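You operate a simulated robot arm through the tools that you are given. There is no shell and no other tool. Be economical: measure what you need, move in short steps, check, and stop when the job is done.

You are at the controls of a simulated two-armed robot. One attempt, no reset.

## Task
Bring the deck down from its 90 cm lock to the 70 cm lock.
Fine: use the pendant buttons; lock lever free to come down, back at lock before the deck settles; pack switch off at the end.

It is judged by the outcome, as a careful person would: the job done as asked, and still so three seconds after it is handed in. It fails if anything else is knocked over, pushed out of place, dropped, spilled or broken.

## Robot
Two 7-joint arms with two-finger parallel grippers on one trunk, on a base that drives. Base frame: it is fixed to the floor where the robot stands at the start and does not move with it; the origin is under the middle of the robot, x ahead of it, y to its left, z up. Lengths are in mm, angles in rad, forces in N, time in s.
The left shoulder is at the start at [27, 173, 1423], the right one opposite. Places, roughly: black button [400, -300, 700]; bleed knob [400, 100, 500]; drain valve [600, -200, 200]; dump knob [600, 0, 700]; lock lever [600, -400, 900]; lowering dial [600, -100, 800]; oil spout [500, 0, 700]; pack switch [600, 0, 800]; relief dial [600, -200, 800]; socket switch [-100, -1000, 800]; white button [400, -300, 700]. Payload 3.6 kg a hand.
The tool frame of a hand sits at the grasp point between the pads (the TCP): z along the fingers, y along the line on which they close. The tips reach 30 mm beyond it. Largest opening 110 mm; finger width 20, thickness 10; the body of the gripper, 48 by 112 mm, starts 55 mm behind the TCP.
Orientation is that of the tool frame in the base frame, as a unit quaternion [w, x, y, z]. With the fingers straight down and closing along the base's y, the tool's x points along the base's -x, its y along +y and its z along -z.

## Interface
- The arms move only by the tool apply_moves. It takes "left_steps", "right_steps" or both (then of equal length, played together; a hand with none holds still); each is a list of rows, each an object of numbers (a shift or turn left out is 0, a gripper value left out holds the last): "rx", "ry", "rz": the turn, a rotation vector about the tool's x, y, z in units of 8 degrees (1.0 is 8 degrees); "tx", "ty", "tz": the shift along the tool's x, y, z in units of 20 mm (1.0 is 20 mm); "fingers": the finger opening in mm, from 0 to 110. In form: [{"rx": .., "ry": .., "rz": .., "tx": .., "ty": .., "tz": .., "fingers": ..}, ...]. A call has 1 to 20 rows; each row shifts and turns the commanded pose from where the row before left it, along the tool's axes as they then stand. A call with a number of a shift or a turn outside -1 to 1 is refused whole. A row lasts 0.2 s, in which the tool goes at most 50 mm and 0.15 rad; a call with a longer step from one row to the next is refused whole, and so is a gripper value outside its range. A pose out of reach is approached as far as the arm can. The call stops where the force on the tool passes 80 N (or 10 N more than at its start, if that is more) or the arm is blocked; 0.2 s more then pass. Each finger travels about 153 mm/s and halts on what it meets, pressing with about 28 N; the grip force reading is that of the motor and also rises with nothing between the fingers. The clock runs only during rows and for 0.2 s after the last one: add rows that do not move to give the fingers time. It gives the time, the measured TCP pose, the force on the tool (base axes), the opening and the grip force at its end, in the units of the frame above (readings bear some noise), with the torque about the TCP (base axes, N m) and any sound that the robot's microphone picked up.
- Cameras (640 x 400 px; columns grow to the right, rows downward): "scene" is now at [46.5, -52.9, 1555.6]; the picture's right is [-0.65, -0.76, 0.00], its down [-0.67, 0.57, -0.47] and it looks along [0.36, -0.31, -0.88] (base axes); focal length 259 px, centre (320, 200). "left" rides on the left gripper at [72, -17, -103] in its tool frame; the picture's right is [0.23, 0.97, 0.00], its down [-0.76, 0.18, -0.62] and it looks along [-0.61, 0.14, 0.78] (tool axes); focal length 222 px, centre (320, 200). "right" rides on the right gripper at [72, 17, -103] in its tool frame; the picture's right is [-0.23, 0.97, 0.00], its down [-0.76, -0.18, -0.62] and it looks along [-0.61, -0.14, 0.78] (tool axes); focal length 222 px, centre (320, 200). There is no depth. A picture from a camera that has moved, and an enlarged one, comes with that camera's place and axes in the base frame and with its lens. The place of the scene camera against the robot may be out by one fixed shift of up to 25 mm in any direction.
- camera(camera): a new picture of that camera. No time passes.
- slide_trunk(by): slides the trunk up (or, below 0, down) by that many mm; the arms and the scene camera ride with it, the base frame stays. It gives what a move gives, with no picture.
- roll_base(legs): drives the robot by 1 to 6 legs, each [ahead, left, turn to the left] in mm, mm and rad, along the robot's own axes; the way and the turn of a leg run together, so that a leg with both is an arc; at most 1500 mm and 3.142 rad a leg. The arms and the cameras ride along, it lands a little off, and it stops where it bumps. It gives what a move gives.
- head_to(pan, tilt): turns the head with the scene camera to pan (to the left, within 1.501 rad either way) and tilt (down, from -0.506 to 1.204), counted from straight ahead of the robot. It gives what a move gives.
- zoom(camera, box): a new picture of the part [left, top, right, bottom] of that camera's present view, enlarged. No time passes.
- job_done(): hands the job in; it is judged then, once.

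Work in short steps. Places have to be worked out from the pictures, the camera data and where the tool is seen: move nearer, look again, correct. Check each grasp and each placing, and mend what went wrong. You have 120 turns and 88 pictures in all, those below and enlarged ones among them. Open the grippers and draw the arms clear of the work before you hand the job in, unless the task says otherwise; then end with one line.

The tools are called as a command line: name --argument value ..., lists and objects as JSON in quotes. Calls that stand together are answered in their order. apply_moves: Moves the arms, as the interface text tells. Its arguments: {"type":"object","properties":{"left_steps":{"type":"array","items":{"type":"object","properties":{"rx":{"type":"number"},"ry":{"type":"number"},"rz":{"type":"number"},"tx":{"type":"number"},"ty":{"type":"number"},"tz":{"type":"number"},"fingers":{"type":"number"}}}},"right_steps":{"type":"array","items":{"type":"object","properties":{"rx":{"type":"number"},"ry":{"type":"number"},"rz":{"type":"number"},"tx":{"type":"number"},"ty":{"type":"number"},"tz":{"type":"number"},"fingers":{"type":"number"}}}}},"required":[]} The other tools are called the same way: slide_trunk (by) slides the trunk up or down; roll_base (legs) drives the base; head_to (pan, tilt) turns the head that bears the scene camera; camera (camera) takes a picture; zoom (camera, box) takes an enlarged picture of a part of a camera's view; job_done () hands the job in.

At the start:

```text
t: 0.0
left_position: [284.1, 77.7, 992.1]
left_tool_rot: [0.001, -0.008, 0.987, 0.161]
left_wrist_force: [-0.3, 0.2, -0.5]
left_torque: [-0.01, -0.02, 0.0]
left_opening: 109.9
left_finger_force: 0.1
right_position: [323.5, -432.3, 1108.5]
right_tool_rot: [0.0, -0.002, 1.0, -0.001]
right_wrist_force: [-0.2, -0.7, 0.7]
right_torque: [0.0, 0.02, -0.02]
right_opening: 109.8
right_finger_force: 0.0
trunk travel left (down, up): [-537.0, 226.0]
robot x, y, heading: [-2.7, -0.9, -0.0]
head pan, tilt: [-0.709, 1.079]
```

scene: 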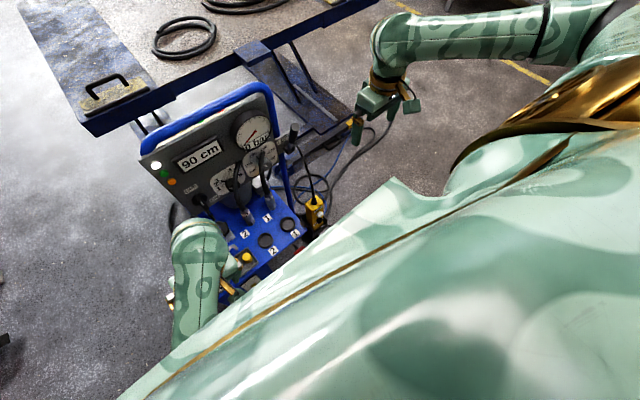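
right: 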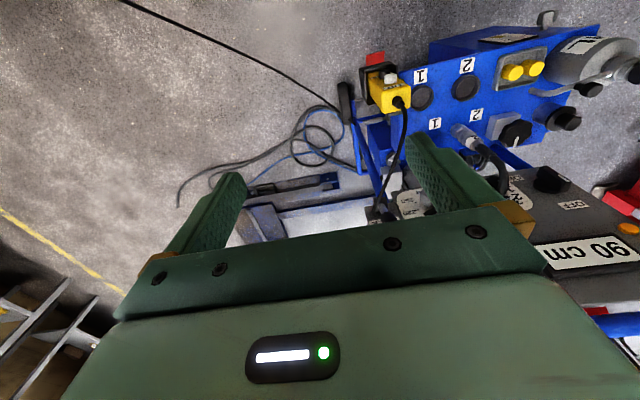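
left: 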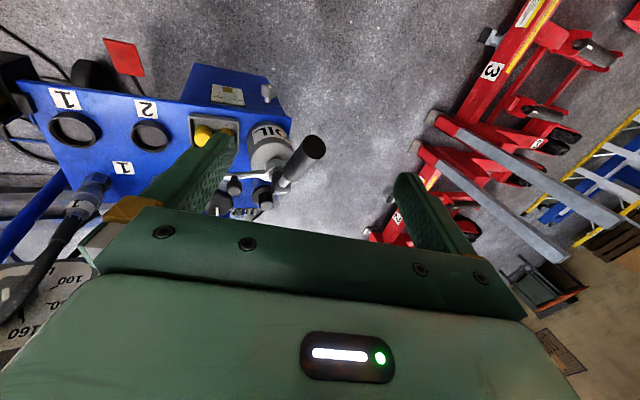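

The pictures show a blue hydraulic pack with a gauge panel ("90 cm") and a yellow pendant in a holder. I'll enlarge the panel area to read the controls.

zoom --camera "scene" --box '[130, 80, 350, 218]'

zoom --camera "right" --box '[340, 10, 640, 200]'

zoom --camera "scene" --box '[180, 180, 340, 300]'

```text
2.90 times, centred on (240, 149) of scene
camera zoom: at [46.5, -52.9, 1555.6], right [-0.65, -0.76, 0.0], down [-0.67, 0.57, -0.47], along [0.36, -0.31, -0.88], focal length 751 px, centre (552, 348)
```

zoom: 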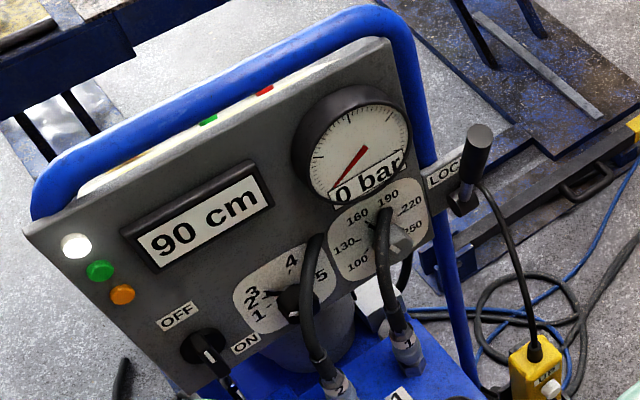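

```text
2.11 times, centred on (490, 105) of right
camera zoom: at [250.4, -415.2, 1212.4], right [0.23, 0.97, 0.0], down [0.76, -0.18, 0.62], along [0.61, -0.14, -0.78], focal length 468 px, centre (-38, 400)
```

zoom: 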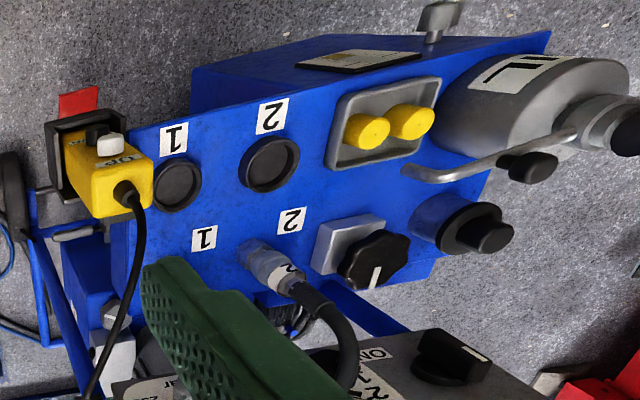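

```text
3.33 times, centred on (260, 240) of scene
camera zoom: at [46.5, -52.9, 1555.6], right [-0.65, -0.76, 0.0], down [-0.67, 0.57, -0.47], along [0.36, -0.31, -0.88], focal length 864 px, centre (520, 67)
```

zoom: 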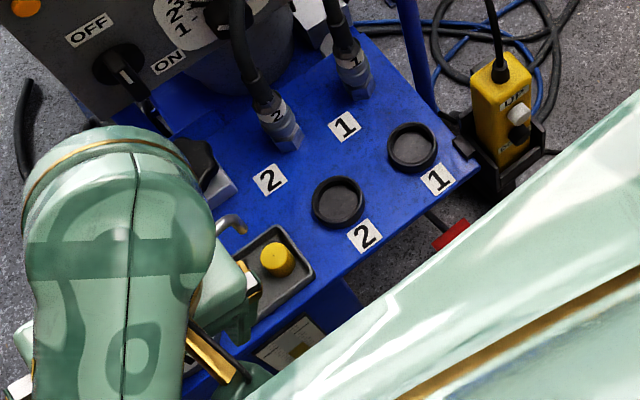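

The left arm hides part of the pack. I'll withdraw it up and to the left a bit, then turn the head more ahead to view the panel.

apply_moves --left_steps '[{"tz": -1}, {"tz": -1}, {"tz": -1}, {"tz": -1, "ty": 1}, {"tz": -1, "ty": 1}, {"ty": 1}, {"ty": 1}, {"ty": 1}, {"ty": 1}, {"ty": 1}, {"ty": 1}, {"ty": 1}]'

head_to --pan -0.3 --tilt 0.9

camera --camera "scene"

```text
t: 0.6
left_position: [292.9, 154.3, 999.7]
left_tool_rot: [0.014, -0.009, 0.965, 0.262]
left_wrist_force: [0.3, 0.0, -0.9]
left_torque: [-0.01, -0.01, -0.01]
left_opening: 110.2
left_finger_force: 0.1
right_position: [322.3, -432.7, 1109.3]
right_tool_rot: [0.0, -0.001, 1.0, 0.001]
right_wrist_force: [0.0, 0.6, -0.3]
right_torque: [0.01, 0.0, 0.04]
right_opening: 110.0
right_finger_force: 0.1
trunk travel left (down, up): [-537.0, 226.0]
robot x, y, heading: [-0.2, 0.3, 0.004]
head pan, tilt: [-0.709, 1.079]
stopped in row 2 (left hand): the arm was blocked; the commanded pose is now the measured one
```

```text
t: 1.4
left_position: [293.0, 153.7, 1000.3]
left_tool_rot: [0.014, -0.008, 0.965, 0.26]
left_wrist_force: [-0.1, 0.4, -0.6]
left_torque: [-0.01, 0.02, 0.01]
left_opening: 110.1
left_finger_force: 0.1
right_position: [323.0, -432.5, 1109.9]
right_tool_rot: [0.0, -0.002, 1.0, 0.0]
right_wrist_force: [-1.3, -0.3, 0.4]
right_torque: [-0.01, 0.02, -0.01]
right_opening: 109.9
right_finger_force: 0.0
trunk travel left (down, up): [-537.0, 226.0]
robot x, y, heading: [2.9, -0.3, -0.001]
head pan, tilt: [-0.3, 0.901]
```

```text
81 pictures are left
camera scene: at [69.6, -33.1, 1568.1], right [-0.3, -0.96, 0.0], down [-0.75, 0.23, -0.62], along [0.59, -0.18, -0.78], focal length 259 px, centre (320, 200)
```

scene: 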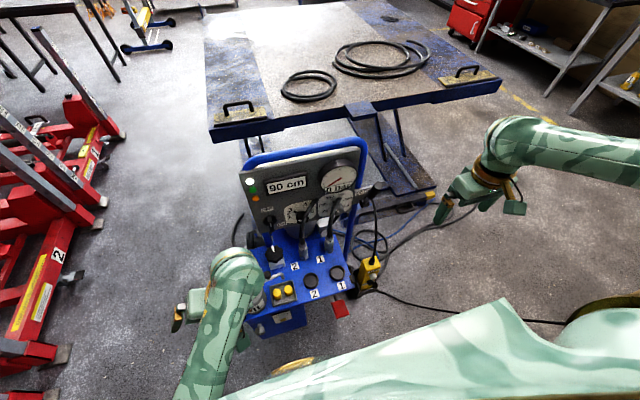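

The deck (scissor table) is beyond the pack. I'll zoom onto the panel for details.

zoom --camera "scene" --box '[230, 150, 390, 250]'

zoom --camera "scene" --box '[230, 230, 390, 330]'

```text
4.00 times, centred on (310, 200) of scene
camera zoom: at [69.6, -33.1, 1568.1], right [-0.3, -0.96, 0.0], down [-0.75, 0.23, -0.62], along [0.59, -0.18, -0.78], focal length 1036 px, centre (360, 200)
```

zoom: 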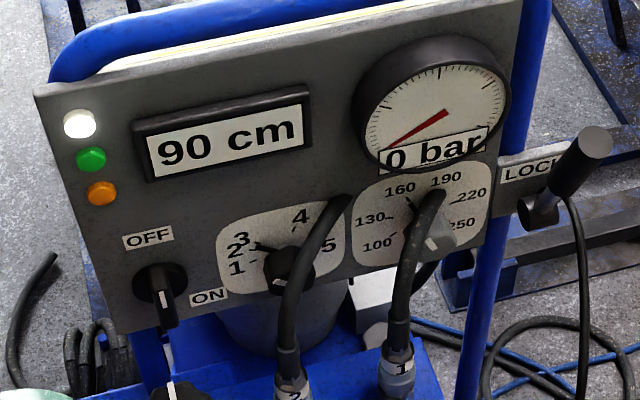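

```text
4.00 times, centred on (310, 280) of scene
camera zoom: at [69.6, -33.1, 1568.1], right [-0.3, -0.96, 0.0], down [-0.75, 0.23, -0.62], along [0.59, -0.18, -0.78], focal length 1036 px, centre (360, -120)
```

zoom: 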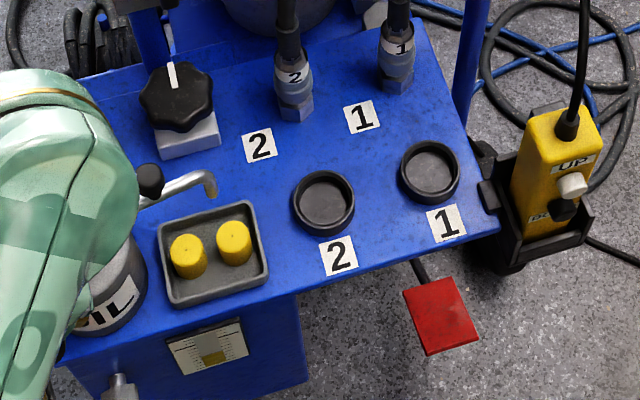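

The controls are clear: OFF/ON switch, lowering dial, relief dial, LOCK lever at right, pendant in its holder. I'll tilt the right hand forward and shift it for a closer wrist-camera view of pendant and lever.

apply_moves --right_steps '[{"ry": -1, "tz": 0.5}, {"ry": -1, "tz": 0.5}, {"ry": -1, "tx": 1, "tz": 0.5}, {"ry": -1, "tx": 1}, {"ry": -0.6, "tx": 1}, {"tx": 1}, {"tx": 1}, {"tx": 1}]'

camera --camera "right"

```text
t: 3.2
left_position: [293.2, 153.3, 1000.9]
left_tool_rot: [0.013, -0.008, 0.965, 0.261]
left_wrist_force: [0.0, 0.0, 0.0]
left_torque: [-0.04, 0.0, 0.03]
left_opening: 110.0
left_finger_force: 0.0
right_position: [224.2, -433.0, 1019.1]
right_tool_rot: [0.316, -0.001, 0.949, 0.001]
right_wrist_force: [-0.4, 0.4, 1.2]
right_torque: [-0.03, 0.0, 0.02]
right_opening: 110.0
right_finger_force: 0.0
trunk travel left (down, up): [-537.0, 226.0]
robot x, y, heading: [-1.8, -2.4, 0.003]
head pan, tilt: [-0.3, 0.901]
```

```text
78 pictures are left
camera right: at [103.7, -415.7, 1058.4], right [0.18, 0.97, 0.14], down [0.24, -0.18, 0.96], along [0.95, -0.14, -0.26], focal length 222 px, centre (320, 200)
```

right: 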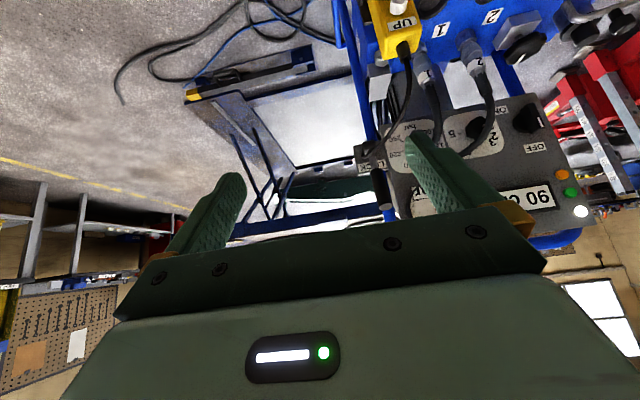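

The view is upside-down but useful. I'll lower the hand about 160 mm and shift left 60 mm to see the pendant and lever fully.

apply_moves --right_steps '[{"tz": 0.8, "tx": 0.6, "ty": 0.4}, {"tz": 0.8, "tx": 0.6, "ty": 0.4}, {"tz": 0.8, "tx": 0.6, "ty": 0.4}, {"tz": 0.8, "tx": 0.6, "ty": 0.4}, {"tz": 0.8, "tx": 0.6, "ty": 0.4}, {"tz": 0.8, "tx": 0.6, "ty": 0.4}, {"tz": 0.8, "tx": 0.6, "ty": 0.4}, {"tz": 0.8, "tx": 0.6, "ty": 0.4}]'

camera --camera "right"

```text
t: 5.0
left_position: [293.0, 153.7, 999.7]
left_tool_rot: [0.013, -0.008, 0.965, 0.261]
left_wrist_force: [0.1, 0.5, 0.6]
left_torque: [0.01, -0.02, 0.01]
left_opening: 110.0
left_finger_force: 0.1
right_position: [223.4, -368.2, 858.8]
right_tool_rot: [0.316, -0.002, 0.949, 0.0]
right_wrist_force: [0.1, -0.1, 0.2]
right_torque: [0.01, -0.01, -0.02]
right_opening: 110.0
right_finger_force: 0.1
trunk travel left (down, up): [-537.0, 226.0]
robot x, y, heading: [-0.6, -4.0, 0.002]
head pan, tilt: [-0.3, 0.901]
```

```text
77 pictures are left
camera right: at [103.1, -351.9, 898.4], right [0.18, 0.97, 0.13], down [0.24, -0.18, 0.96], along [0.95, -0.14, -0.26], focal length 222 px, centre (320, 200)
```

right: 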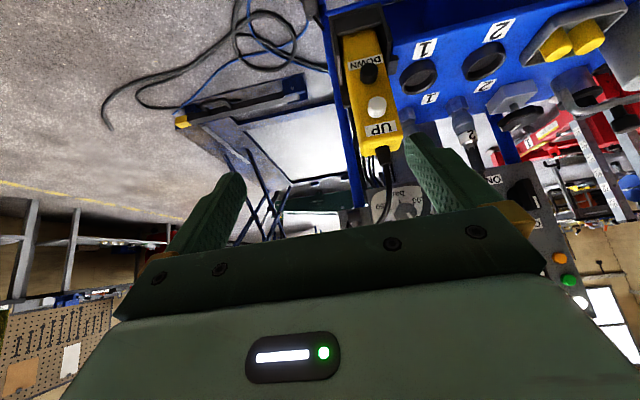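

Triangulating gives the white UP button at about [371, -296, 710] and black DOWN about 50 mm below. Next I raise the hand and tilt it less to see the panel and lock lever.

apply_moves --right_steps '[{"tz": -0.8, "tx": -0.6, "ty": 0.2}, {"tz": -0.8, "tx": -0.6, "ty": 0.2}, {"tz": -0.8, "tx": -0.6, "ty": 0.2}, {"tz": -0.8, "tx": -0.6, "ty": 0.2}, {"tz": -0.8, "tx": -0.6, "ty": 0.2}, {"tz": -0.8, "tx": -0.6, "ty": 0.2}, {"tz": -0.8, "tx": -0.6, "ty": 0.2}, {"tz": -0.8, "tx": -0.6, "ty": 0.2}, {"tz": -0.8, "tx": -0.6}, {"tz": -0.8, "tx": -0.6}, {"ry": 1}, {"ry": 1}]'

camera --camera "right"

```text
t: 7.6
left_position: [293.9, 152.9, 999.4]
left_tool_rot: [0.013, -0.009, 0.965, 0.261]
left_wrist_force: [-0.2, -0.2, 0.2]
left_torque: [0.02, 0.02, -0.03]
left_opening: 110.1
left_finger_force: 0.0
right_position: [225.2, -335.9, 1059.4]
right_tool_rot: [0.18, -0.002, 0.984, 0.001]
right_wrist_force: [-1.1, -0.3, 0.8]
right_torque: [0.02, -0.02, 0.0]
right_opening: 110.1
right_finger_force: 0.2
trunk travel left (down, up): [-537.0, 226.0]
robot x, y, heading: [0.3, 1.6, 0.003]
head pan, tilt: [-0.3, 0.901]
```

```text
76 pictures are left
camera right: at [120.5, -319.5, 1130.8], right [0.21, 0.97, 0.08], down [0.49, -0.18, 0.85], along [0.84, -0.14, -0.52], focal length 222 px, centre (320, 200)
```

right: 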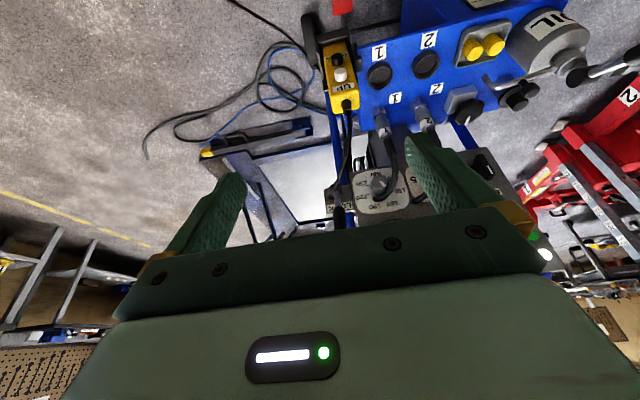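

The lever tip is just at the gripper edge; I'll move forward 100 mm and tilt back 8° more so it clears.

apply_moves --right_steps '[{"tx": -1}, {"tx": -1}, {"tx": -1}, {"tx": -1}, {"ry": 0.7}]'

zoom --camera "right" --box '[220, 0, 640, 262]'

```text
t: 8.8
left_position: [293.0, 153.3, 999.4]
left_tool_rot: [0.013, -0.008, 0.965, 0.261]
left_wrist_force: [0.4, 0.5, 0.7]
left_torque: [0.0, 0.01, 0.01]
left_opening: 109.9
left_finger_force: 0.0
right_position: [298.9, -335.0, 1086.9]
right_tool_rot: [0.132, -0.002, 0.991, 0.0]
right_wrist_force: [-0.4, 0.7, -0.9]
right_torque: [0.0, -0.02, 0.02]
right_opening: 110.2
right_finger_force: 0.0
trunk travel left (down, up): [-537.0, 226.0]
robot x, y, heading: [-1.3, -2.7, -0.0]
head pan, tilt: [-0.3, 0.901]
```

```text
1.52 times, centred on (430, 131) of right
camera zoom: at [202.5, -318.7, 1168.0], right [0.22, 0.97, 0.06], down [0.57, -0.18, 0.8], along [0.79, -0.14, -0.6], focal length 338 px, centre (152, 305)
```

zoom: 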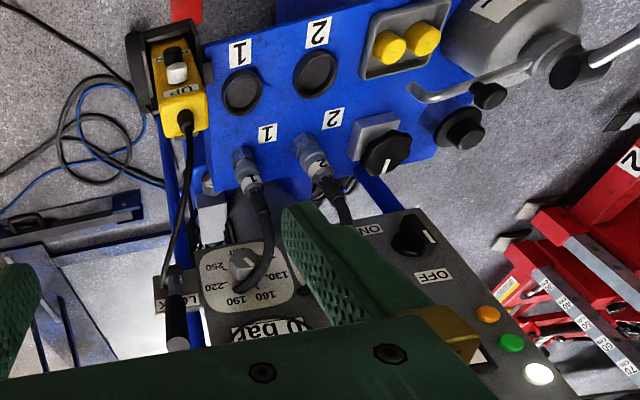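

Lever seems to pivot near [612, -355, 815] with its handle rising towards [564, -356, 955]. I'll zoom at it and at the panel from both cameras for the labels.

zoom --camera "right" --box '[310, 155, 410, 235]'

zoom --camera "scene" --box '[335, 165, 407, 210]'

```text
5.00 times, centred on (360, 195) of right
camera zoom: at [202.5, -318.7, 1168.0], right [0.22, 0.97, 0.06], down [0.57, -0.18, 0.8], along [0.79, -0.14, -0.6], focal length 1111 px, centre (120, 225)
```

zoom: 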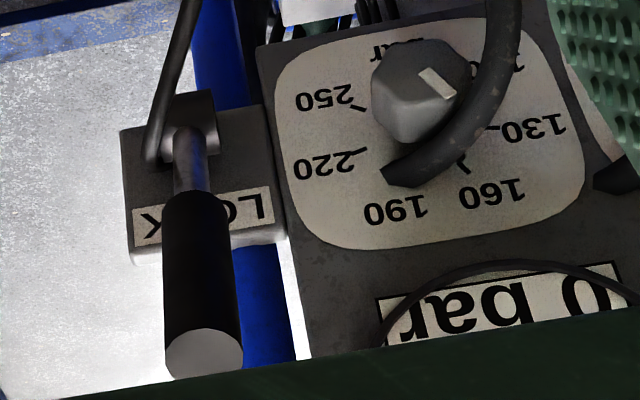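

```text
8.89 times, centred on (371, 188) of scene
camera zoom: at [70.1, -33.0, 1568.1], right [-0.3, -0.96, 0.0], down [-0.75, 0.23, -0.62], along [0.59, -0.18, -0.78], focal length 2303 px, centre (-133, 311)
```

zoom: 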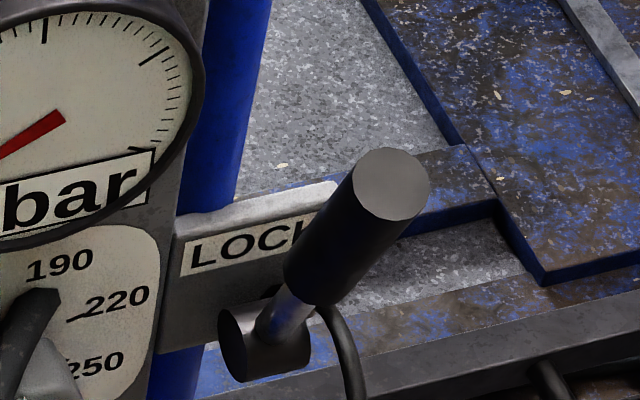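

The handle sits up at LOCK on a horizontal hub, so FREE should be down. Now look at the pack switch and dials.

zoom --camera "right" --box '[440, 120, 600, 260]'

camera --camera "left"

zoom --camera "scene" --box '[240, 195, 330, 251]'

```text
2.86 times, centred on (520, 190) of right
camera zoom: at [202.5, -318.7, 1168.0], right [0.22, 0.97, 0.06], down [0.57, -0.18, 0.8], along [0.79, -0.14, -0.6], focal length 635 px, centre (-251, 229)
```

zoom: 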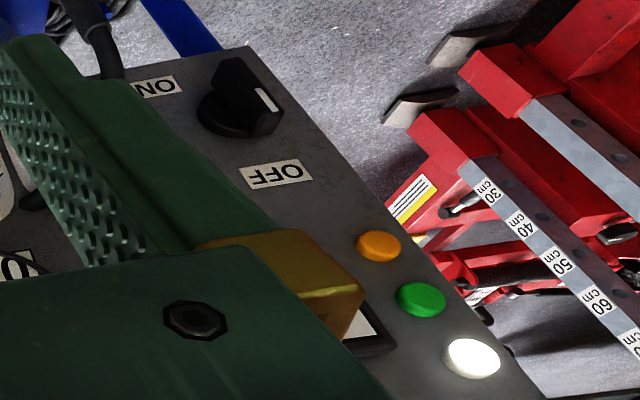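

```text
71 pictures are left
camera left: at [219.0, 87.4, 1078.7], right [-0.25, 0.84, 0.48], down [0.74, -0.16, 0.65], along [0.62, 0.52, -0.59], focal length 222 px, centre (320, 200)
```

left: 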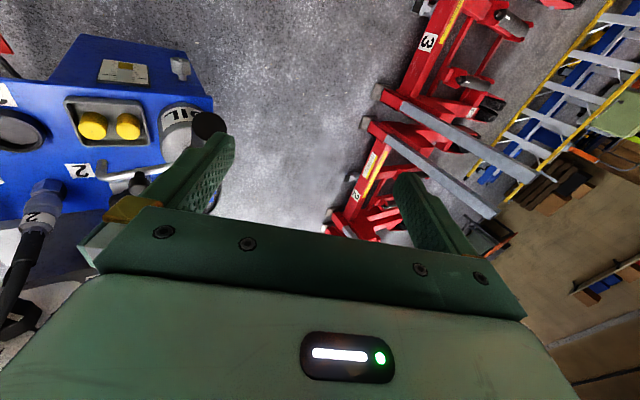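

```text
7.11 times, centred on (285, 223) of scene
camera zoom: at [70.1, -33.0, 1568.1], right [-0.3, -0.96, 0.0], down [-0.75, 0.23, -0.62], along [0.59, -0.18, -0.78], focal length 1842 px, centre (569, 36)
```

zoom: 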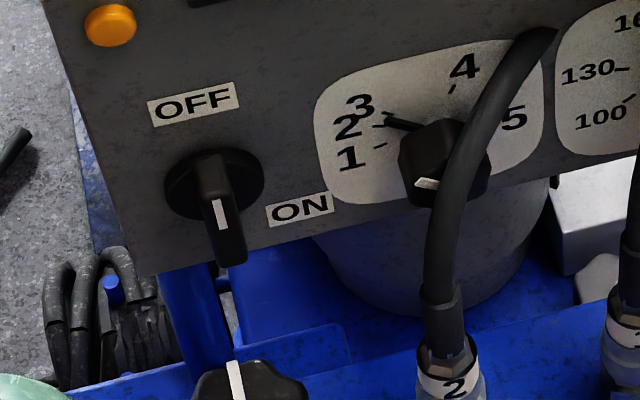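

Switch bar is at OFF (up), at roughly [610, 4, 806]; ON lies to its right. I'll straighten the left hand and pitch it forward for a look at the switch.

apply_moves --left_steps '[{"rx": 1, "tx": -0.7}, {"rx": 1, "tx": -0.7}, {"rx": 1, "tx": -0.7}, {"rx": 0.8, "tx": -0.7}, {"ry": -1}, {"ry": -1}, {"ry": -1}, {"ry": -0.7}]'

camera --camera "left"

```text
t: 10.6
left_position: [347.5, 151.7, 1001.3]
left_tool_rot: [0.271, -0.004, 0.963, -0.001]
left_wrist_force: [-0.1, -0.2, 0.0]
left_torque: [-0.02, 0.03, 0.0]
left_opening: 109.8
left_finger_force: 0.0
right_position: [298.6, -335.5, 1086.5]
right_tool_rot: [0.132, -0.001, 0.991, -0.001]
right_wrist_force: [-0.2, -0.1, 0.4]
right_torque: [-0.01, -0.01, 0.01]
right_opening: 110.1
right_finger_force: 0.1
trunk travel left (down, up): [-537.0, 226.0]
robot x, y, heading: [-2.7, 2.8, 0.002]
head pan, tilt: [-0.3, 0.901]
```

```text
69 pictures are left
camera left: at [232.7, 136.4, 1052.8], right [-0.2, 0.97, -0.12], down [0.32, 0.18, 0.93], along [0.92, 0.15, -0.35], focal length 222 px, centre (320, 200)
```

left: 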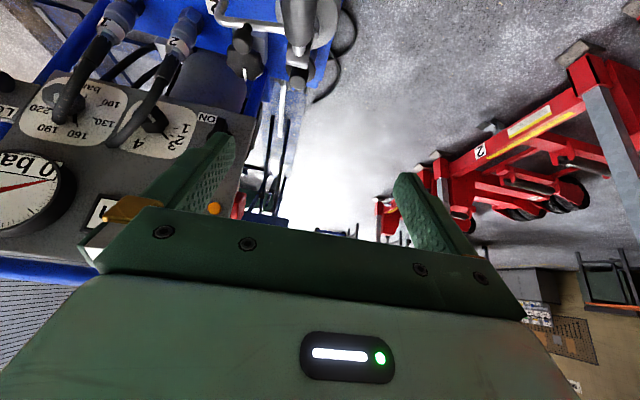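

The switch is hidden behind the left hand's inner finger; I'll shift the hand 120 mm to the right.

apply_moves --left_steps '[{"ty": -1}, {"ty": -1}, {"ty": -1}, {"ty": -1}, {"ty": -1}, {"ty": -1}]'

camera --camera "left"

```text
t: 11.6
left_position: [349.8, 145.1, 984.2]
left_tool_rot: [0.275, 0.038, 0.957, 0.078]
left_wrist_force: [-0.7, 0.0, -0.2]
left_torque: [0.01, -0.02, -0.01]
left_opening: 109.8
left_finger_force: 0.0
right_position: [298.8, -335.2, 1087.1]
right_tool_rot: [0.132, -0.002, 0.991, 0.0]
right_wrist_force: [-0.8, -0.5, 1.1]
right_torque: [0.0, 0.01, -0.01]
right_opening: 110.0
right_finger_force: 0.0
trunk travel left (down, up): [-537.0, 226.0]
robot x, y, heading: [-1.6, -2.5, 0.001]
head pan, tilt: [-0.3, 0.901]
stopped in row 4 (left hand): the arm was blocked; the commanded pose is now the measured one
```

```text
68 pictures are left
camera left: at [232.6, 124.9, 1030.3], right [-0.16, 0.99, 0.05], down [0.32, 0.01, 0.95], along [0.93, 0.17, -0.31], focal length 222 px, centre (320, 200)
```

left: 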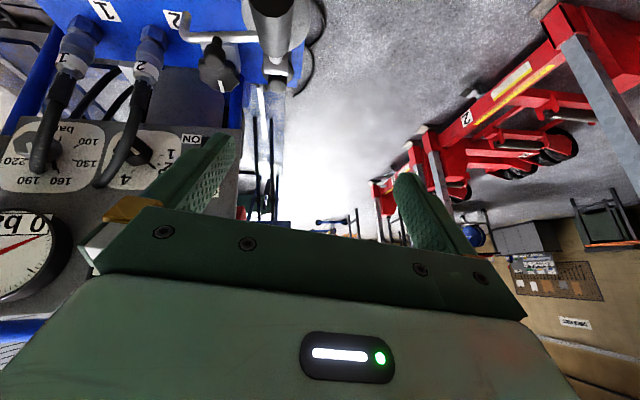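

The arm blocked when tucked inward; I'll extend it forward and down first, where swinging inward should be easier.

apply_moves --left_steps '[{"tz": 1, "tx": -0.67}, {"tz": 1, "tx": -0.67}, {"tz": 1, "tx": -0.67}, {"tz": 1, "tx": -0.67}, {"tz": 1, "tx": -0.67}, {"tz": 1, "tx": -0.67}, {"ty": -1}, {"ty": -1}, {"ty": -1}, {"ty": -1}, {"ty": -1}]'

camera --camera "left"

```text
t: 13.4
left_position: [480.7, 202.7, 903.3]
left_tool_rot: [0.269, 0.048, 0.949, 0.156]
left_wrist_force: [-0.7, 0.1, 0.0]
left_torque: [-0.02, 0.0, 0.01]
left_opening: 110.3
left_finger_force: 0.0
right_position: [299.2, -335.7, 1086.6]
right_tool_rot: [0.132, -0.001, 0.991, -0.001]
right_wrist_force: [1.3, -0.2, -0.3]
right_torque: [-0.05, -0.02, 0.0]
right_opening: 110.0
right_finger_force: 0.0
trunk travel left (down, up): [-537.0, 226.0]
robot x, y, heading: [1.1, 1.4, -0.003]
head pan, tilt: [-0.3, 0.901]
stopped in row 9 (left hand): the arm was blocked; the commanded pose is now the measured one
```

```text
67 pictures are left
camera left: at [364.5, 173.3, 945.2], right [-0.19, 0.96, 0.2], down [0.32, -0.13, 0.94], along [0.93, 0.24, -0.28], focal length 222 px, centre (320, 200)
```

left: 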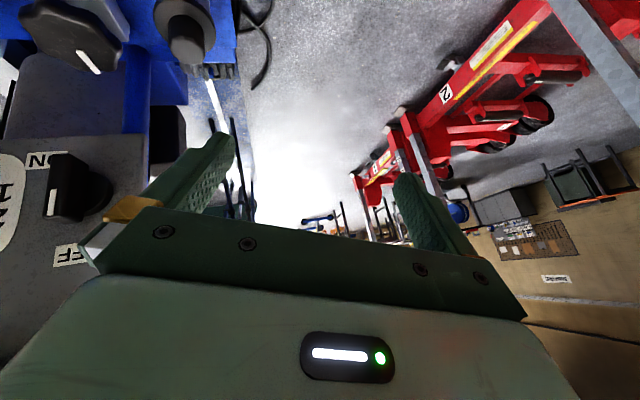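

Left arm is limited going inward at this heading. I'll retract the left hand and turn the robot about 0.4 rad right so the switch sits to the left arm's own side.

apply_moves --left_steps '[{"tz": -1, "tx": 0.67}, {"tz": -1, "tx": 0.67}, {"tz": -1, "tx": 0.67}, {"tz": -1, "tx": 0.67}, {"tz": -1, "tx": 0.67}, {"tz": -1, "tx": 0.67}]'

roll_base --legs '[[0, 0, -0.4]]'

head_to --pan 0.1 --tilt 0.9

camera --camera "scene"

camera --camera "left"

```text
t: 14.2
left_position: [426.6, 270.2, 939.3]
left_tool_rot: [0.276, 0.071, 0.93, 0.231]
left_wrist_force: [-0.5, -0.2, -0.3]
left_torque: [0.01, -0.02, 0.01]
left_opening: 110.1
left_finger_force: 0.0
right_position: [299.0, -336.0, 1086.1]
right_tool_rot: [0.132, -0.002, 0.991, -0.001]
right_wrist_force: [-0.5, 0.2, 0.0]
right_torque: [-0.02, -0.03, -0.01]
right_opening: 109.8
right_finger_force: 0.2
trunk travel left (down, up): [-537.0, 226.0]
robot x, y, heading: [0.6, -1.7, 0.002]
head pan, tilt: [-0.3, 0.901]
stopped in row 4 (left hand): the arm was blocked; the commanded pose is now the measured one
```

```text
t: 15.8
left_position: [498.9, 81.7, 939.7]
left_tool_rot: [0.316, 0.253, 0.898, 0.171]
left_wrist_force: [-0.4, -0.2, 0.0]
left_torque: [0.0, -0.03, 0.0]
left_opening: 110.2
left_finger_force: 0.1
right_position: [144.5, -424.9, 1088.2]
right_tool_rot: [0.13, 0.195, 0.972, -0.027]
right_wrist_force: [-0.5, -0.4, -0.5]
right_torque: [0.01, 0.0, -0.03]
right_opening: 110.1
right_finger_force: 0.0
trunk travel left (down, up): [-537.0, 226.0]
robot x, y, heading: [3.2, -2.9, -0.4]
head pan, tilt: [-0.3, 0.901]
```

```text
t: 16.7
left_position: [498.7, 82.7, 939.0]
left_tool_rot: [0.316, 0.253, 0.898, 0.172]
left_wrist_force: [-0.7, -0.7, 0.3]
left_torque: [0.02, 0.04, 0.0]
left_opening: 109.7
left_finger_force: 0.1
right_position: [144.5, -425.6, 1086.3]
right_tool_rot: [0.13, 0.196, 0.972, -0.026]
right_wrist_force: [-0.3, 0.6, -0.2]
right_torque: [0.01, -0.02, 0.02]
right_opening: 110.1
right_finger_force: 0.1
trunk travel left (down, up): [-537.0, 226.0]
robot x, y, heading: [0.1, -0.4, -0.401]
head pan, tilt: [0.099, 0.901]
```

```text
66 pictures are left
camera scene: at [68.1, -40.2, 1568.1], right [-0.3, -0.95, 0.0], down [-0.75, 0.23, -0.62], along [0.59, -0.18, -0.78], focal length 259 px, centre (320, 200)
```

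scene: 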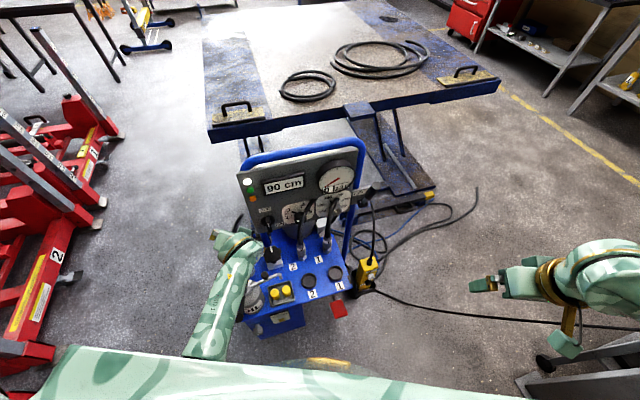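

```text
65 pictures are left
camera left: at [376.2, 94.5, 973.1], right [0.18, 0.92, 0.35], down [0.16, -0.38, 0.91], along [0.97, -0.11, -0.22], focal length 222 px, centre (320, 200)
```

left: 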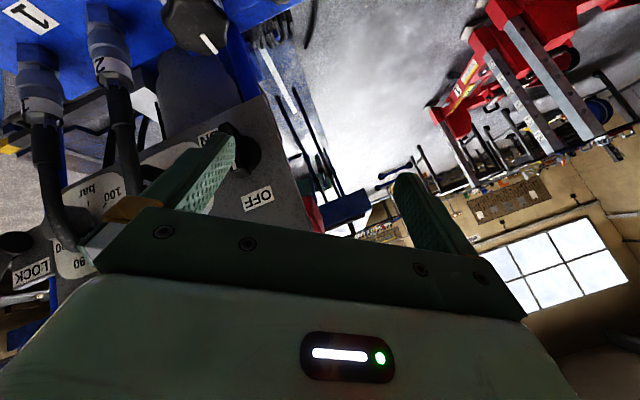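

The left arm still feels cramped: shoulders are too high above the work. I plan to back off and lower the trunk; first check what is to the right/behind.

head_to --pan -1.3 --tilt 0.7

camera --camera "scene"

```text
t: 18.2
left_position: [498.3, 82.6, 940.2]
left_tool_rot: [0.317, 0.253, 0.898, 0.172]
left_wrist_force: [0.1, -0.3, 0.9]
left_torque: [0.03, -0.02, 0.0]
left_opening: 110.1
left_finger_force: 0.0
right_position: [145.0, -424.1, 1086.8]
right_tool_rot: [0.131, 0.197, 0.971, -0.027]
right_wrist_force: [0.4, 0.6, -0.3]
right_torque: [-0.03, -0.02, 0.0]
right_opening: 110.0
right_finger_force: 0.0
trunk travel left (down, up): [-537.0, 226.0]
robot x, y, heading: [1.9, -2.0, -0.403]
head pan, tilt: [-1.3, 0.7]
```

```text
64 pictures are left
camera scene: at [-14.9, -102.1, 1584.3], right [-0.99, 0.13, 0.0], down [0.08, 0.64, -0.76], along [-0.1, -0.76, -0.64], focal length 259 px, centre (320, 200)
```

scene: 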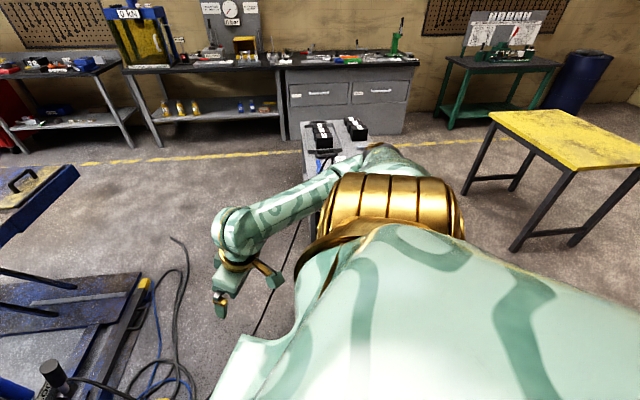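

A socket stand stands about 0.9 m to the right; behind is free. I turn back to heading 0, back off 300 mm and go right 80 mm, then lower the trunk.

roll_base --legs '[[0, 0, 0.4], [-300, 0, 0], [0, -80, 0]]'

slide_trunk --by -300

head_to --pan -0.15 --tilt 0.7

camera --camera "scene"

```text
t: 22.2
left_position: [125.5, 185.7, 939.7]
left_tool_rot: [0.276, 0.072, 0.93, 0.232]
left_wrist_force: [0.0, 0.1, 0.1]
left_torque: [-0.01, 0.0, 0.01]
left_opening: 110.0
left_finger_force: 0.1
right_position: [-5.9, -420.0, 1086.6]
right_tool_rot: [0.132, 0.001, 0.991, 0.0]
right_wrist_force: [-0.9, -0.1, -0.3]
right_torque: [0.0, 0.01, 0.02]
right_opening: 109.7
right_finger_force: 0.1
trunk travel left (down, up): [-537.0, 226.0]
robot x, y, heading: [-300.9, -82.8, 0.001]
head pan, tilt: [-1.3, 0.7]
```

```text
t: 24.2
left_position: [123.0, 245.5, 718.1]
left_tool_rot: [0.268, 0.105, 0.912, 0.292]
left_wrist_force: [-0.5, 0.5, -0.2]
left_torque: [0.01, 0.0, 0.04]
left_opening: 109.9
left_finger_force: 0.0
right_position: [-5.1, -415.5, 860.4]
right_tool_rot: [0.128, 0.001, 0.992, 0.0]
right_wrist_force: [0.3, -0.2, 0.1]
right_torque: [0.04, 0.0, 0.0]
right_opening: 110.0
right_finger_force: 0.0
trunk travel left (down, up): [-313.0, 450.0]
robot x, y, heading: [-302.3, -77.7, 0.004]
head pan, tilt: [-1.3, 0.7]
stopped: the arm was blocked; the commanded pose is now the measured one
```

```text
t: 25.6
left_position: [123.3, 245.2, 718.2]
left_tool_rot: [0.267, 0.104, 0.912, 0.292]
left_wrist_force: [0.3, 0.5, 0.4]
left_torque: [0.0, -0.02, -0.01]
left_opening: 110.0
left_finger_force: 0.1
right_position: [-5.8, -417.9, 860.3]
right_tool_rot: [0.128, 0.001, 0.992, 0.0]
right_wrist_force: [-0.5, -0.9, -1.1]
right_torque: [0.01, -0.03, 0.02]
right_opening: 110.2
right_finger_force: 0.1
trunk travel left (down, up): [-313.0, 450.0]
robot x, y, heading: [-300.5, -81.9, -0.009]
head pan, tilt: [-0.15, 0.7]
```

```text
63 pictures are left
camera scene: at [-167.3, -104.5, 1358.0], right [-0.15, -0.99, 0.0], down [-0.64, 0.1, -0.76], along [0.76, -0.12, -0.64], focal length 259 px, centre (320, 200)
```

scene: 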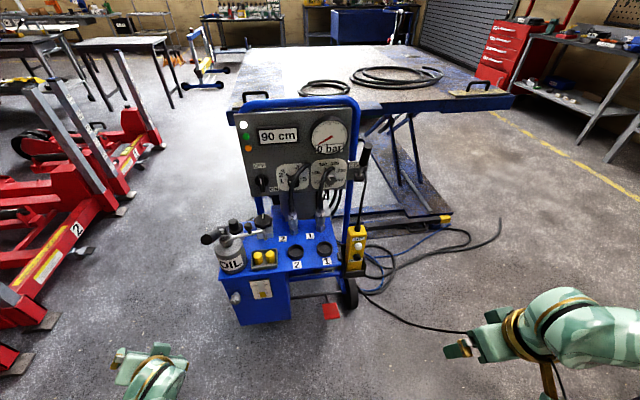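

Excellent overview. I zoom on the panel to read the current knobs accurately.

zoom --camera "scene" --box '[205, 95, 385, 285]'

apply_moves --left_steps '[{"tx": -1}, {"tx": -1}, {"tx": -1}, {"tx": -1}, {"tx": -1}, {"tx": -1}, {"tx": -1, "rx": 1}, {"tx": -1, "rx": 1}, {"rx": 1}, {"rx": 1}]'

```text
2.11 times, centred on (295, 190) of scene
camera zoom: at [-167.3, -104.5, 1358.0], right [-0.15, -0.99, 0.0], down [-0.64, 0.1, -0.76], along [0.76, -0.12, -0.64], focal length 545 px, centre (373, 221)
```

zoom: 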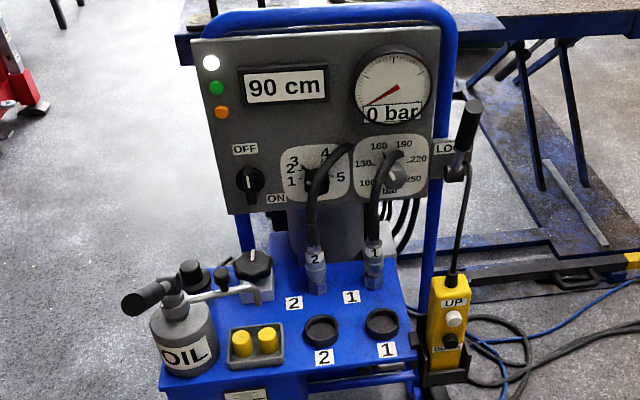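

```text
t: 27.8
left_position: [257.3, 193.8, 787.6]
left_tool_rot: [0.229, 0.174, 0.957, 0.031]
left_wrist_force: [0.7, 0.2, 0.6]
left_torque: [-0.01, 0.01, 0.03]
left_opening: 109.7
left_finger_force: 0.0
right_position: [-4.6, -416.7, 860.8]
right_tool_rot: [0.128, 0.001, 0.992, 0.0]
right_wrist_force: [-0.7, -0.2, 0.9]
right_torque: [0.01, -0.01, 0.03]
right_opening: 110.0
right_finger_force: 0.0
trunk travel left (down, up): [-313.0, 450.0]
robot x, y, heading: [-304.5, -80.3, -0.003]
head pan, tilt: [-0.15, 0.7]
```

Now square the left hand (roll −20°), raise it 160 mm and pitch it more forward.

apply_moves --left_steps '[{"rz": -1}, {"rz": -1}, {"rz": -0.5}, {"tz": -0.9, "tx": -0.45}, {"tz": -0.9, "tx": -0.45}, {"tz": -0.9, "tx": -0.45}, {"tz": -0.9, "tx": -0.45}, {"tz": -0.9, "tx": -0.45}, {"tz": -0.9, "tx": -0.45}, {"tz": -0.9, "tx": -0.45}, {"tz": -0.9, "tx": -0.45}, {"ry": -1}, {"ry": -1}, {"ry": -1}, {"ry": -1}]'

```text
t: 30.9
left_position: [287.5, 205.0, 1027.2]
left_tool_rot: [0.516, -0.001, 0.857, -0.003]
left_wrist_force: [-0.5, 0.2, 0.1]
left_torque: [-0.04, 0.01, 0.01]
left_opening: 109.9
left_finger_force: 0.0
right_position: [-6.1, -416.8, 860.3]
right_tool_rot: [0.128, 0.002, 0.992, 0.0]
right_wrist_force: [0.2, 0.4, 0.1]
right_torque: [-0.02, -0.02, -0.01]
right_opening: 109.8
right_finger_force: 0.1
trunk travel left (down, up): [-313.0, 450.0]
robot x, y, heading: [-302.9, -80.8, -0.004]
head pan, tilt: [-0.15, 0.7]
stopped in row 15 (left hand): the arm was blocked; the commanded pose is now the measured one
```

Orientation is good (62° forward). Now lower it to ~900 and move in toward y≈60.

apply_moves --left_steps '[{"tz": 0.4, "tx": 0.7}, {"tz": 0.4, "tx": 0.7}, {"tz": 0.4, "tx": 0.7}, {"tz": 0.4, "tx": 0.7}, {"tz": 0.4, "tx": 0.7}, {"tz": 0.4, "tx": 0.7}, {"ty": -1}, {"ty": -1}, {"ty": -1}, {"ty": -1}, {"ty": -1}, {"ty": -1}]'

camera --camera "left"

```text
t: 33.7
left_position: [303.7, 136.0, 947.5]
left_tool_rot: [0.534, 0.013, 0.844, 0.058]
left_wrist_force: [-0.5, -0.1, 0.4]
left_torque: [-0.01, 0.06, 0.0]
left_opening: 110.0
left_finger_force: 0.0
right_position: [-5.7, -417.1, 861.6]
right_tool_rot: [0.128, 0.001, 0.992, 0.0]
right_wrist_force: [-0.2, 0.1, 0.2]
right_torque: [0.01, 0.03, 0.02]
right_opening: 110.1
right_finger_force: 0.1
trunk travel left (down, up): [-313.0, 450.0]
robot x, y, heading: [-302.0, -83.0, -0.007]
head pan, tilt: [-0.15, 0.7]
stopped in row 12 (left hand): the arm was blocked; the commanded pose is now the measured one
```

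```text
61 pictures are left
camera left: at [180.1, 117.0, 924.9], right [-0.14, 0.99, -0.1], down [-0.24, 0.06, 0.97], along [0.96, 0.15, 0.23], focal length 222 px, centre (320, 200)
```

left: 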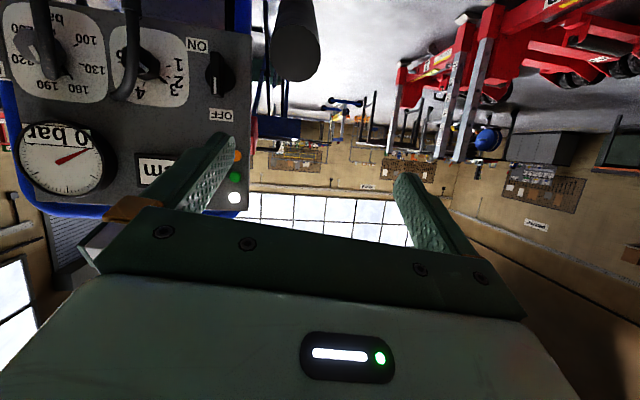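

Front view is clear; the left arm's inward limit is about 210 mm off robot centre, so I position the base instead: forward 130, right 130, bringing the hand in front of the switch.

roll_base --legs '[[0, -130, 0], [130, 0, 0]]'

camera --camera "left"

camera --camera "scene"

```text
t: 35.9
left_position: [432.8, 4.9, 945.6]
left_tool_rot: [0.53, 0.011, 0.846, 0.059]
left_wrist_force: [1.1, -0.8, -0.4]
left_torque: [-0.02, -0.01, -0.03]
left_opening: 110.1
left_finger_force: 0.1
right_position: [125.5, -548.8, 859.8]
right_tool_rot: [0.128, -0.002, 0.992, 0.0]
right_wrist_force: [-0.1, 0.2, -0.3]
right_torque: [0.02, 0.01, 0.01]
right_opening: 109.7
right_finger_force: 0.1
trunk travel left (down, up): [-313.0, 450.0]
robot x, y, heading: [-174.5, -214.4, 0.001]
head pan, tilt: [-0.15, 0.7]
```

```text
60 pictures are left
camera left: at [309.3, -13.9, 923.2], right [-0.14, 0.99, -0.09], down [-0.24, 0.06, 0.97], along [0.96, 0.16, 0.23], focal length 222 px, centre (320, 200)
```

left: 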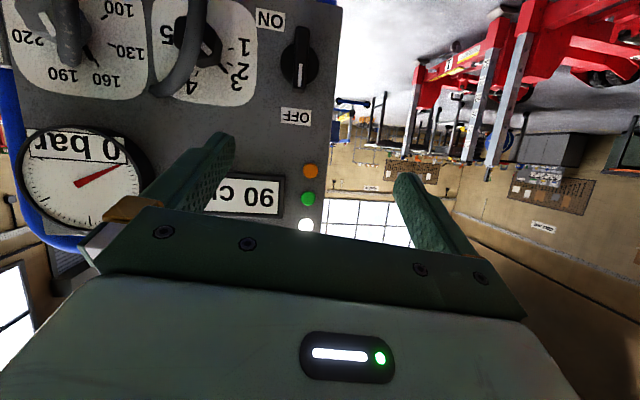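

```text
59 pictures are left
camera scene: at [-35.7, -236.4, 1357.7], right [-0.15, -0.99, 0.0], down [-0.64, 0.1, -0.76], along [0.76, -0.11, -0.65], focal length 259 px, centre (320, 200)
```

scene: 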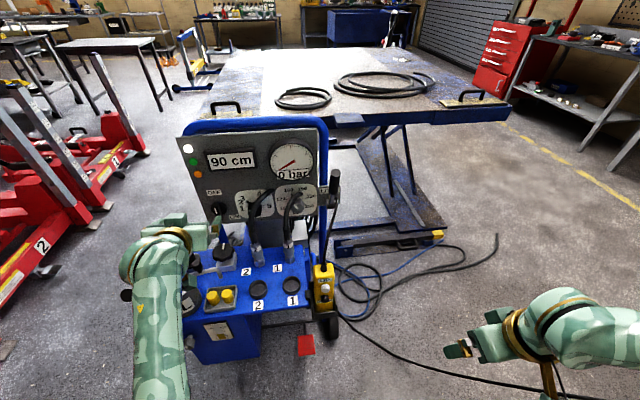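

The knob centre works out near [610, −8, 820]; the oil can's pump handle tip is around [317, 119, 877], to be avoided. I close the left fingers and approach part-way, high.

apply_moves --left_steps '[{"fingers": 0}, {"tz": 0.97, "tx": -0.2}, {"tz": 0.97, "tx": -0.2}, {"tz": 0.97, "tx": -0.1}, {"tz": 0.97, "tx": 0.1}, {"tz": 0.97, "tx": 0.3}, {}]'

camera --camera "left"

camera --camera "scene"

```text
t: 37.5
left_position: [521.6, 13.1, 906.5]
left_tool_rot: [0.533, 0.011, 0.844, 0.059]
left_wrist_force: [1.2, 0.0, 0.1]
left_torque: [0.01, 0.01, 0.04]
left_opening: 0.0
left_finger_force: 27.8
right_position: [124.9, -549.0, 860.7]
right_tool_rot: [0.129, -0.003, 0.992, 0.001]
right_wrist_force: [0.2, 0.8, 0.1]
right_torque: [-0.05, 0.02, 0.0]
right_opening: 110.0
right_finger_force: 0.0
trunk travel left (down, up): [-313.0, 450.0]
robot x, y, heading: [-174.8, -215.3, 0.001]
head pan, tilt: [-0.15, 0.7]
```

```text
58 pictures are left
camera left: at [396.9, -5.3, 883.9], right [-0.14, 0.99, -0.1], down [-0.24, 0.06, 0.97], along [0.96, 0.16, 0.23], focal length 222 px, centre (320, 200)
```

left: 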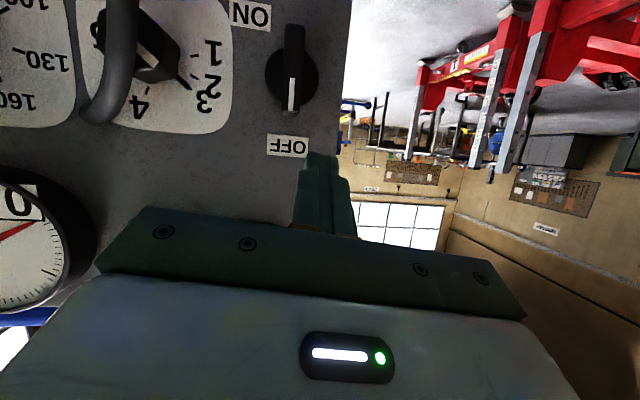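

```text
57 pictures are left
camera scene: at [-37.8, -236.4, 1358.0], right [-0.15, -0.99, 0.0], down [-0.64, 0.1, -0.76], along [0.76, -0.11, -0.64], focal length 259 px, centre (320, 200)
```

scene: 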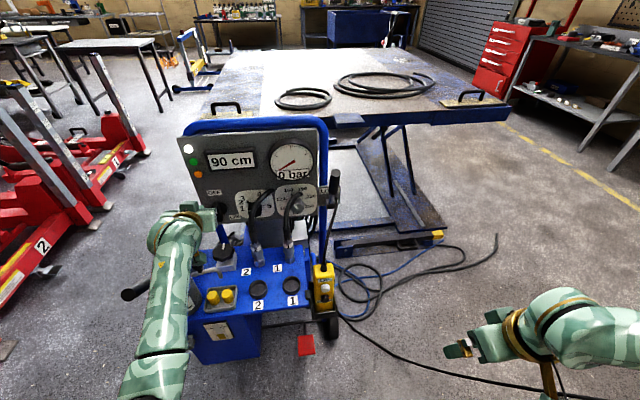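

The switch bar spans z≈793–854 at y≈−4. I slide the closed fingertips down along its left side (y≈24).

apply_moves --left_steps '[{"tz": 0.99, "tx": 0.22, "ty": 0.1}, {"tz": 0.99, "tx": 0.22, "ty": 0.1}, {"tz": 0.99, "tx": 0.22}, {"tz": 0.9, "tx": 0.22}, {}]'

camera --camera "left"

```text
t: 38.7
left_position: [583.3, 24.9, 857.8]
left_tool_rot: [0.532, 0.012, 0.845, 0.058]
left_wrist_force: [0.2, -0.4, 0.3]
left_torque: [-0.02, 0.01, 0.01]
left_opening: 0.2
left_finger_force: 28.4
right_position: [124.6, -548.0, 860.7]
right_tool_rot: [0.127, -0.002, 0.992, 0.0]
right_wrist_force: [0.2, 0.2, 0.0]
right_torque: [-0.02, 0.01, 0.0]
right_opening: 109.9
right_finger_force: 0.0
trunk travel left (down, up): [-313.0, 450.0]
robot x, y, heading: [-177.4, -213.7, 0.004]
head pan, tilt: [-0.15, 0.7]
```

```text
56 pictures are left
camera left: at [458.7, 6.4, 836.3], right [-0.14, 0.99, -0.1], down [-0.24, 0.06, 0.97], along [0.96, 0.16, 0.23], focal length 222 px, centre (320, 200)
```

left: 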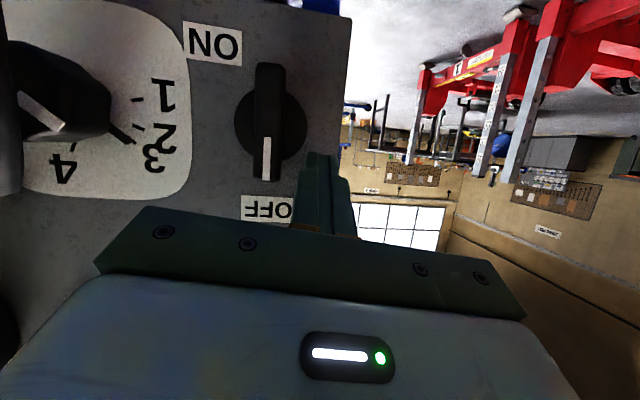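

Fingertip overlaps the upper part of the bar on its left side. I sweep it rightwards in an arc to turn the bar clockwise to ON.

apply_moves --left_steps '[{"ty": -0.45}, {"ty": -0.45}, {"ty": -0.3, "tx": -0.09, "tz": -0.04}, {"ty": -0.3, "tx": -0.09, "tz": -0.04}, {"ty": -0.35, "tx": 0.05, "tz": 0.02}, {"ty": -0.35, "tx": 0.05, "tz": 0.02}, {}]'

camera --camera "left"

```text
t: 40.3
left_position: [583.7, -18.6, 856.0]
left_tool_rot: [0.532, 0.012, 0.844, 0.058]
left_wrist_force: [-0.1, -0.7, 2.5]
left_torque: [0.03, -0.04, 0.05]
left_opening: 0.2
left_finger_force: 27.9
right_position: [124.9, -548.3, 859.9]
right_tool_rot: [0.127, -0.002, 0.992, 0.0]
right_wrist_force: [0.4, 0.0, -0.5]
right_torque: [0.02, -0.01, -0.02]
right_opening: 110.0
right_finger_force: 0.1
trunk travel left (down, up): [-313.0, 450.0]
robot x, y, heading: [-174.8, -211.3, -0.005]
head pan, tilt: [-0.15, 0.7]
```

```text
55 pictures are left
camera left: at [459.5, -36.8, 832.4], right [-0.14, 0.99, -0.1], down [-0.24, 0.06, 0.97], along [0.96, 0.16, 0.23], focal length 222 px, centre (320, 200)
```

left: 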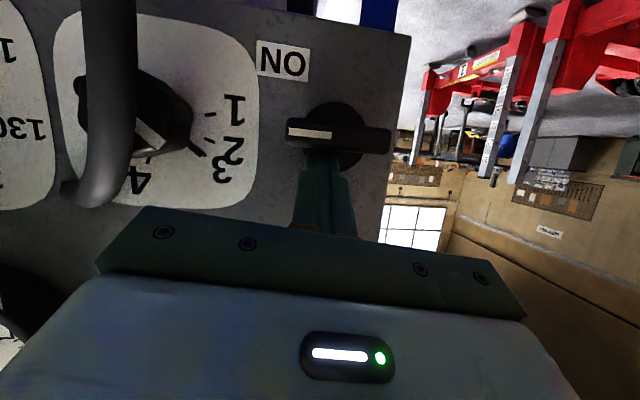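

The bar now points right (ON). I back the hand away and check the lamps.

apply_moves --left_steps '[{"tz": -0.9, "tx": -0.3}, {"tz": -1, "tx": -0.3}, {"tz": -1, "tx": -0.3}, {"tz": -1}, {"tz": -1}, {"tz": -1}]'

zoom --camera "scene" --box '[160, 110, 360, 310]'

```text
t: 41.9
left_position: [497.7, -8.3, 944.8]
left_tool_rot: [0.55, 0.009, 0.831, 0.078]
left_wrist_force: [-0.1, 0.1, -0.1]
left_torque: [0.01, -0.03, -0.02]
left_opening: 0.0
left_finger_force: 28.0
right_position: [125.2, -547.6, 861.4]
right_tool_rot: [0.127, -0.001, 0.992, 0.0]
right_wrist_force: [0.1, 0.9, -0.8]
right_torque: [0.01, 0.01, -0.02]
right_opening: 110.1
right_finger_force: 0.2
trunk travel left (down, up): [-313.0, 450.0]
robot x, y, heading: [-175.7, -210.9, 0.002]
head pan, tilt: [-0.15, 0.7]
stopped in row 6 (left hand): the arm was blocked; the commanded pose is now the measured one
```

```text
2.00 times, centred on (260, 210) of scene
camera zoom: at [-37.3, -236.0, 1358.0], right [-0.15, -0.99, 0.0], down [-0.64, 0.1, -0.76], along [0.76, -0.11, -0.64], focal length 518 px, centre (440, 180)
```

zoom: 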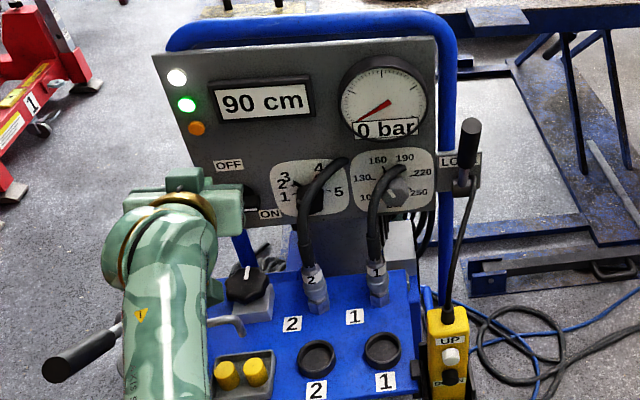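

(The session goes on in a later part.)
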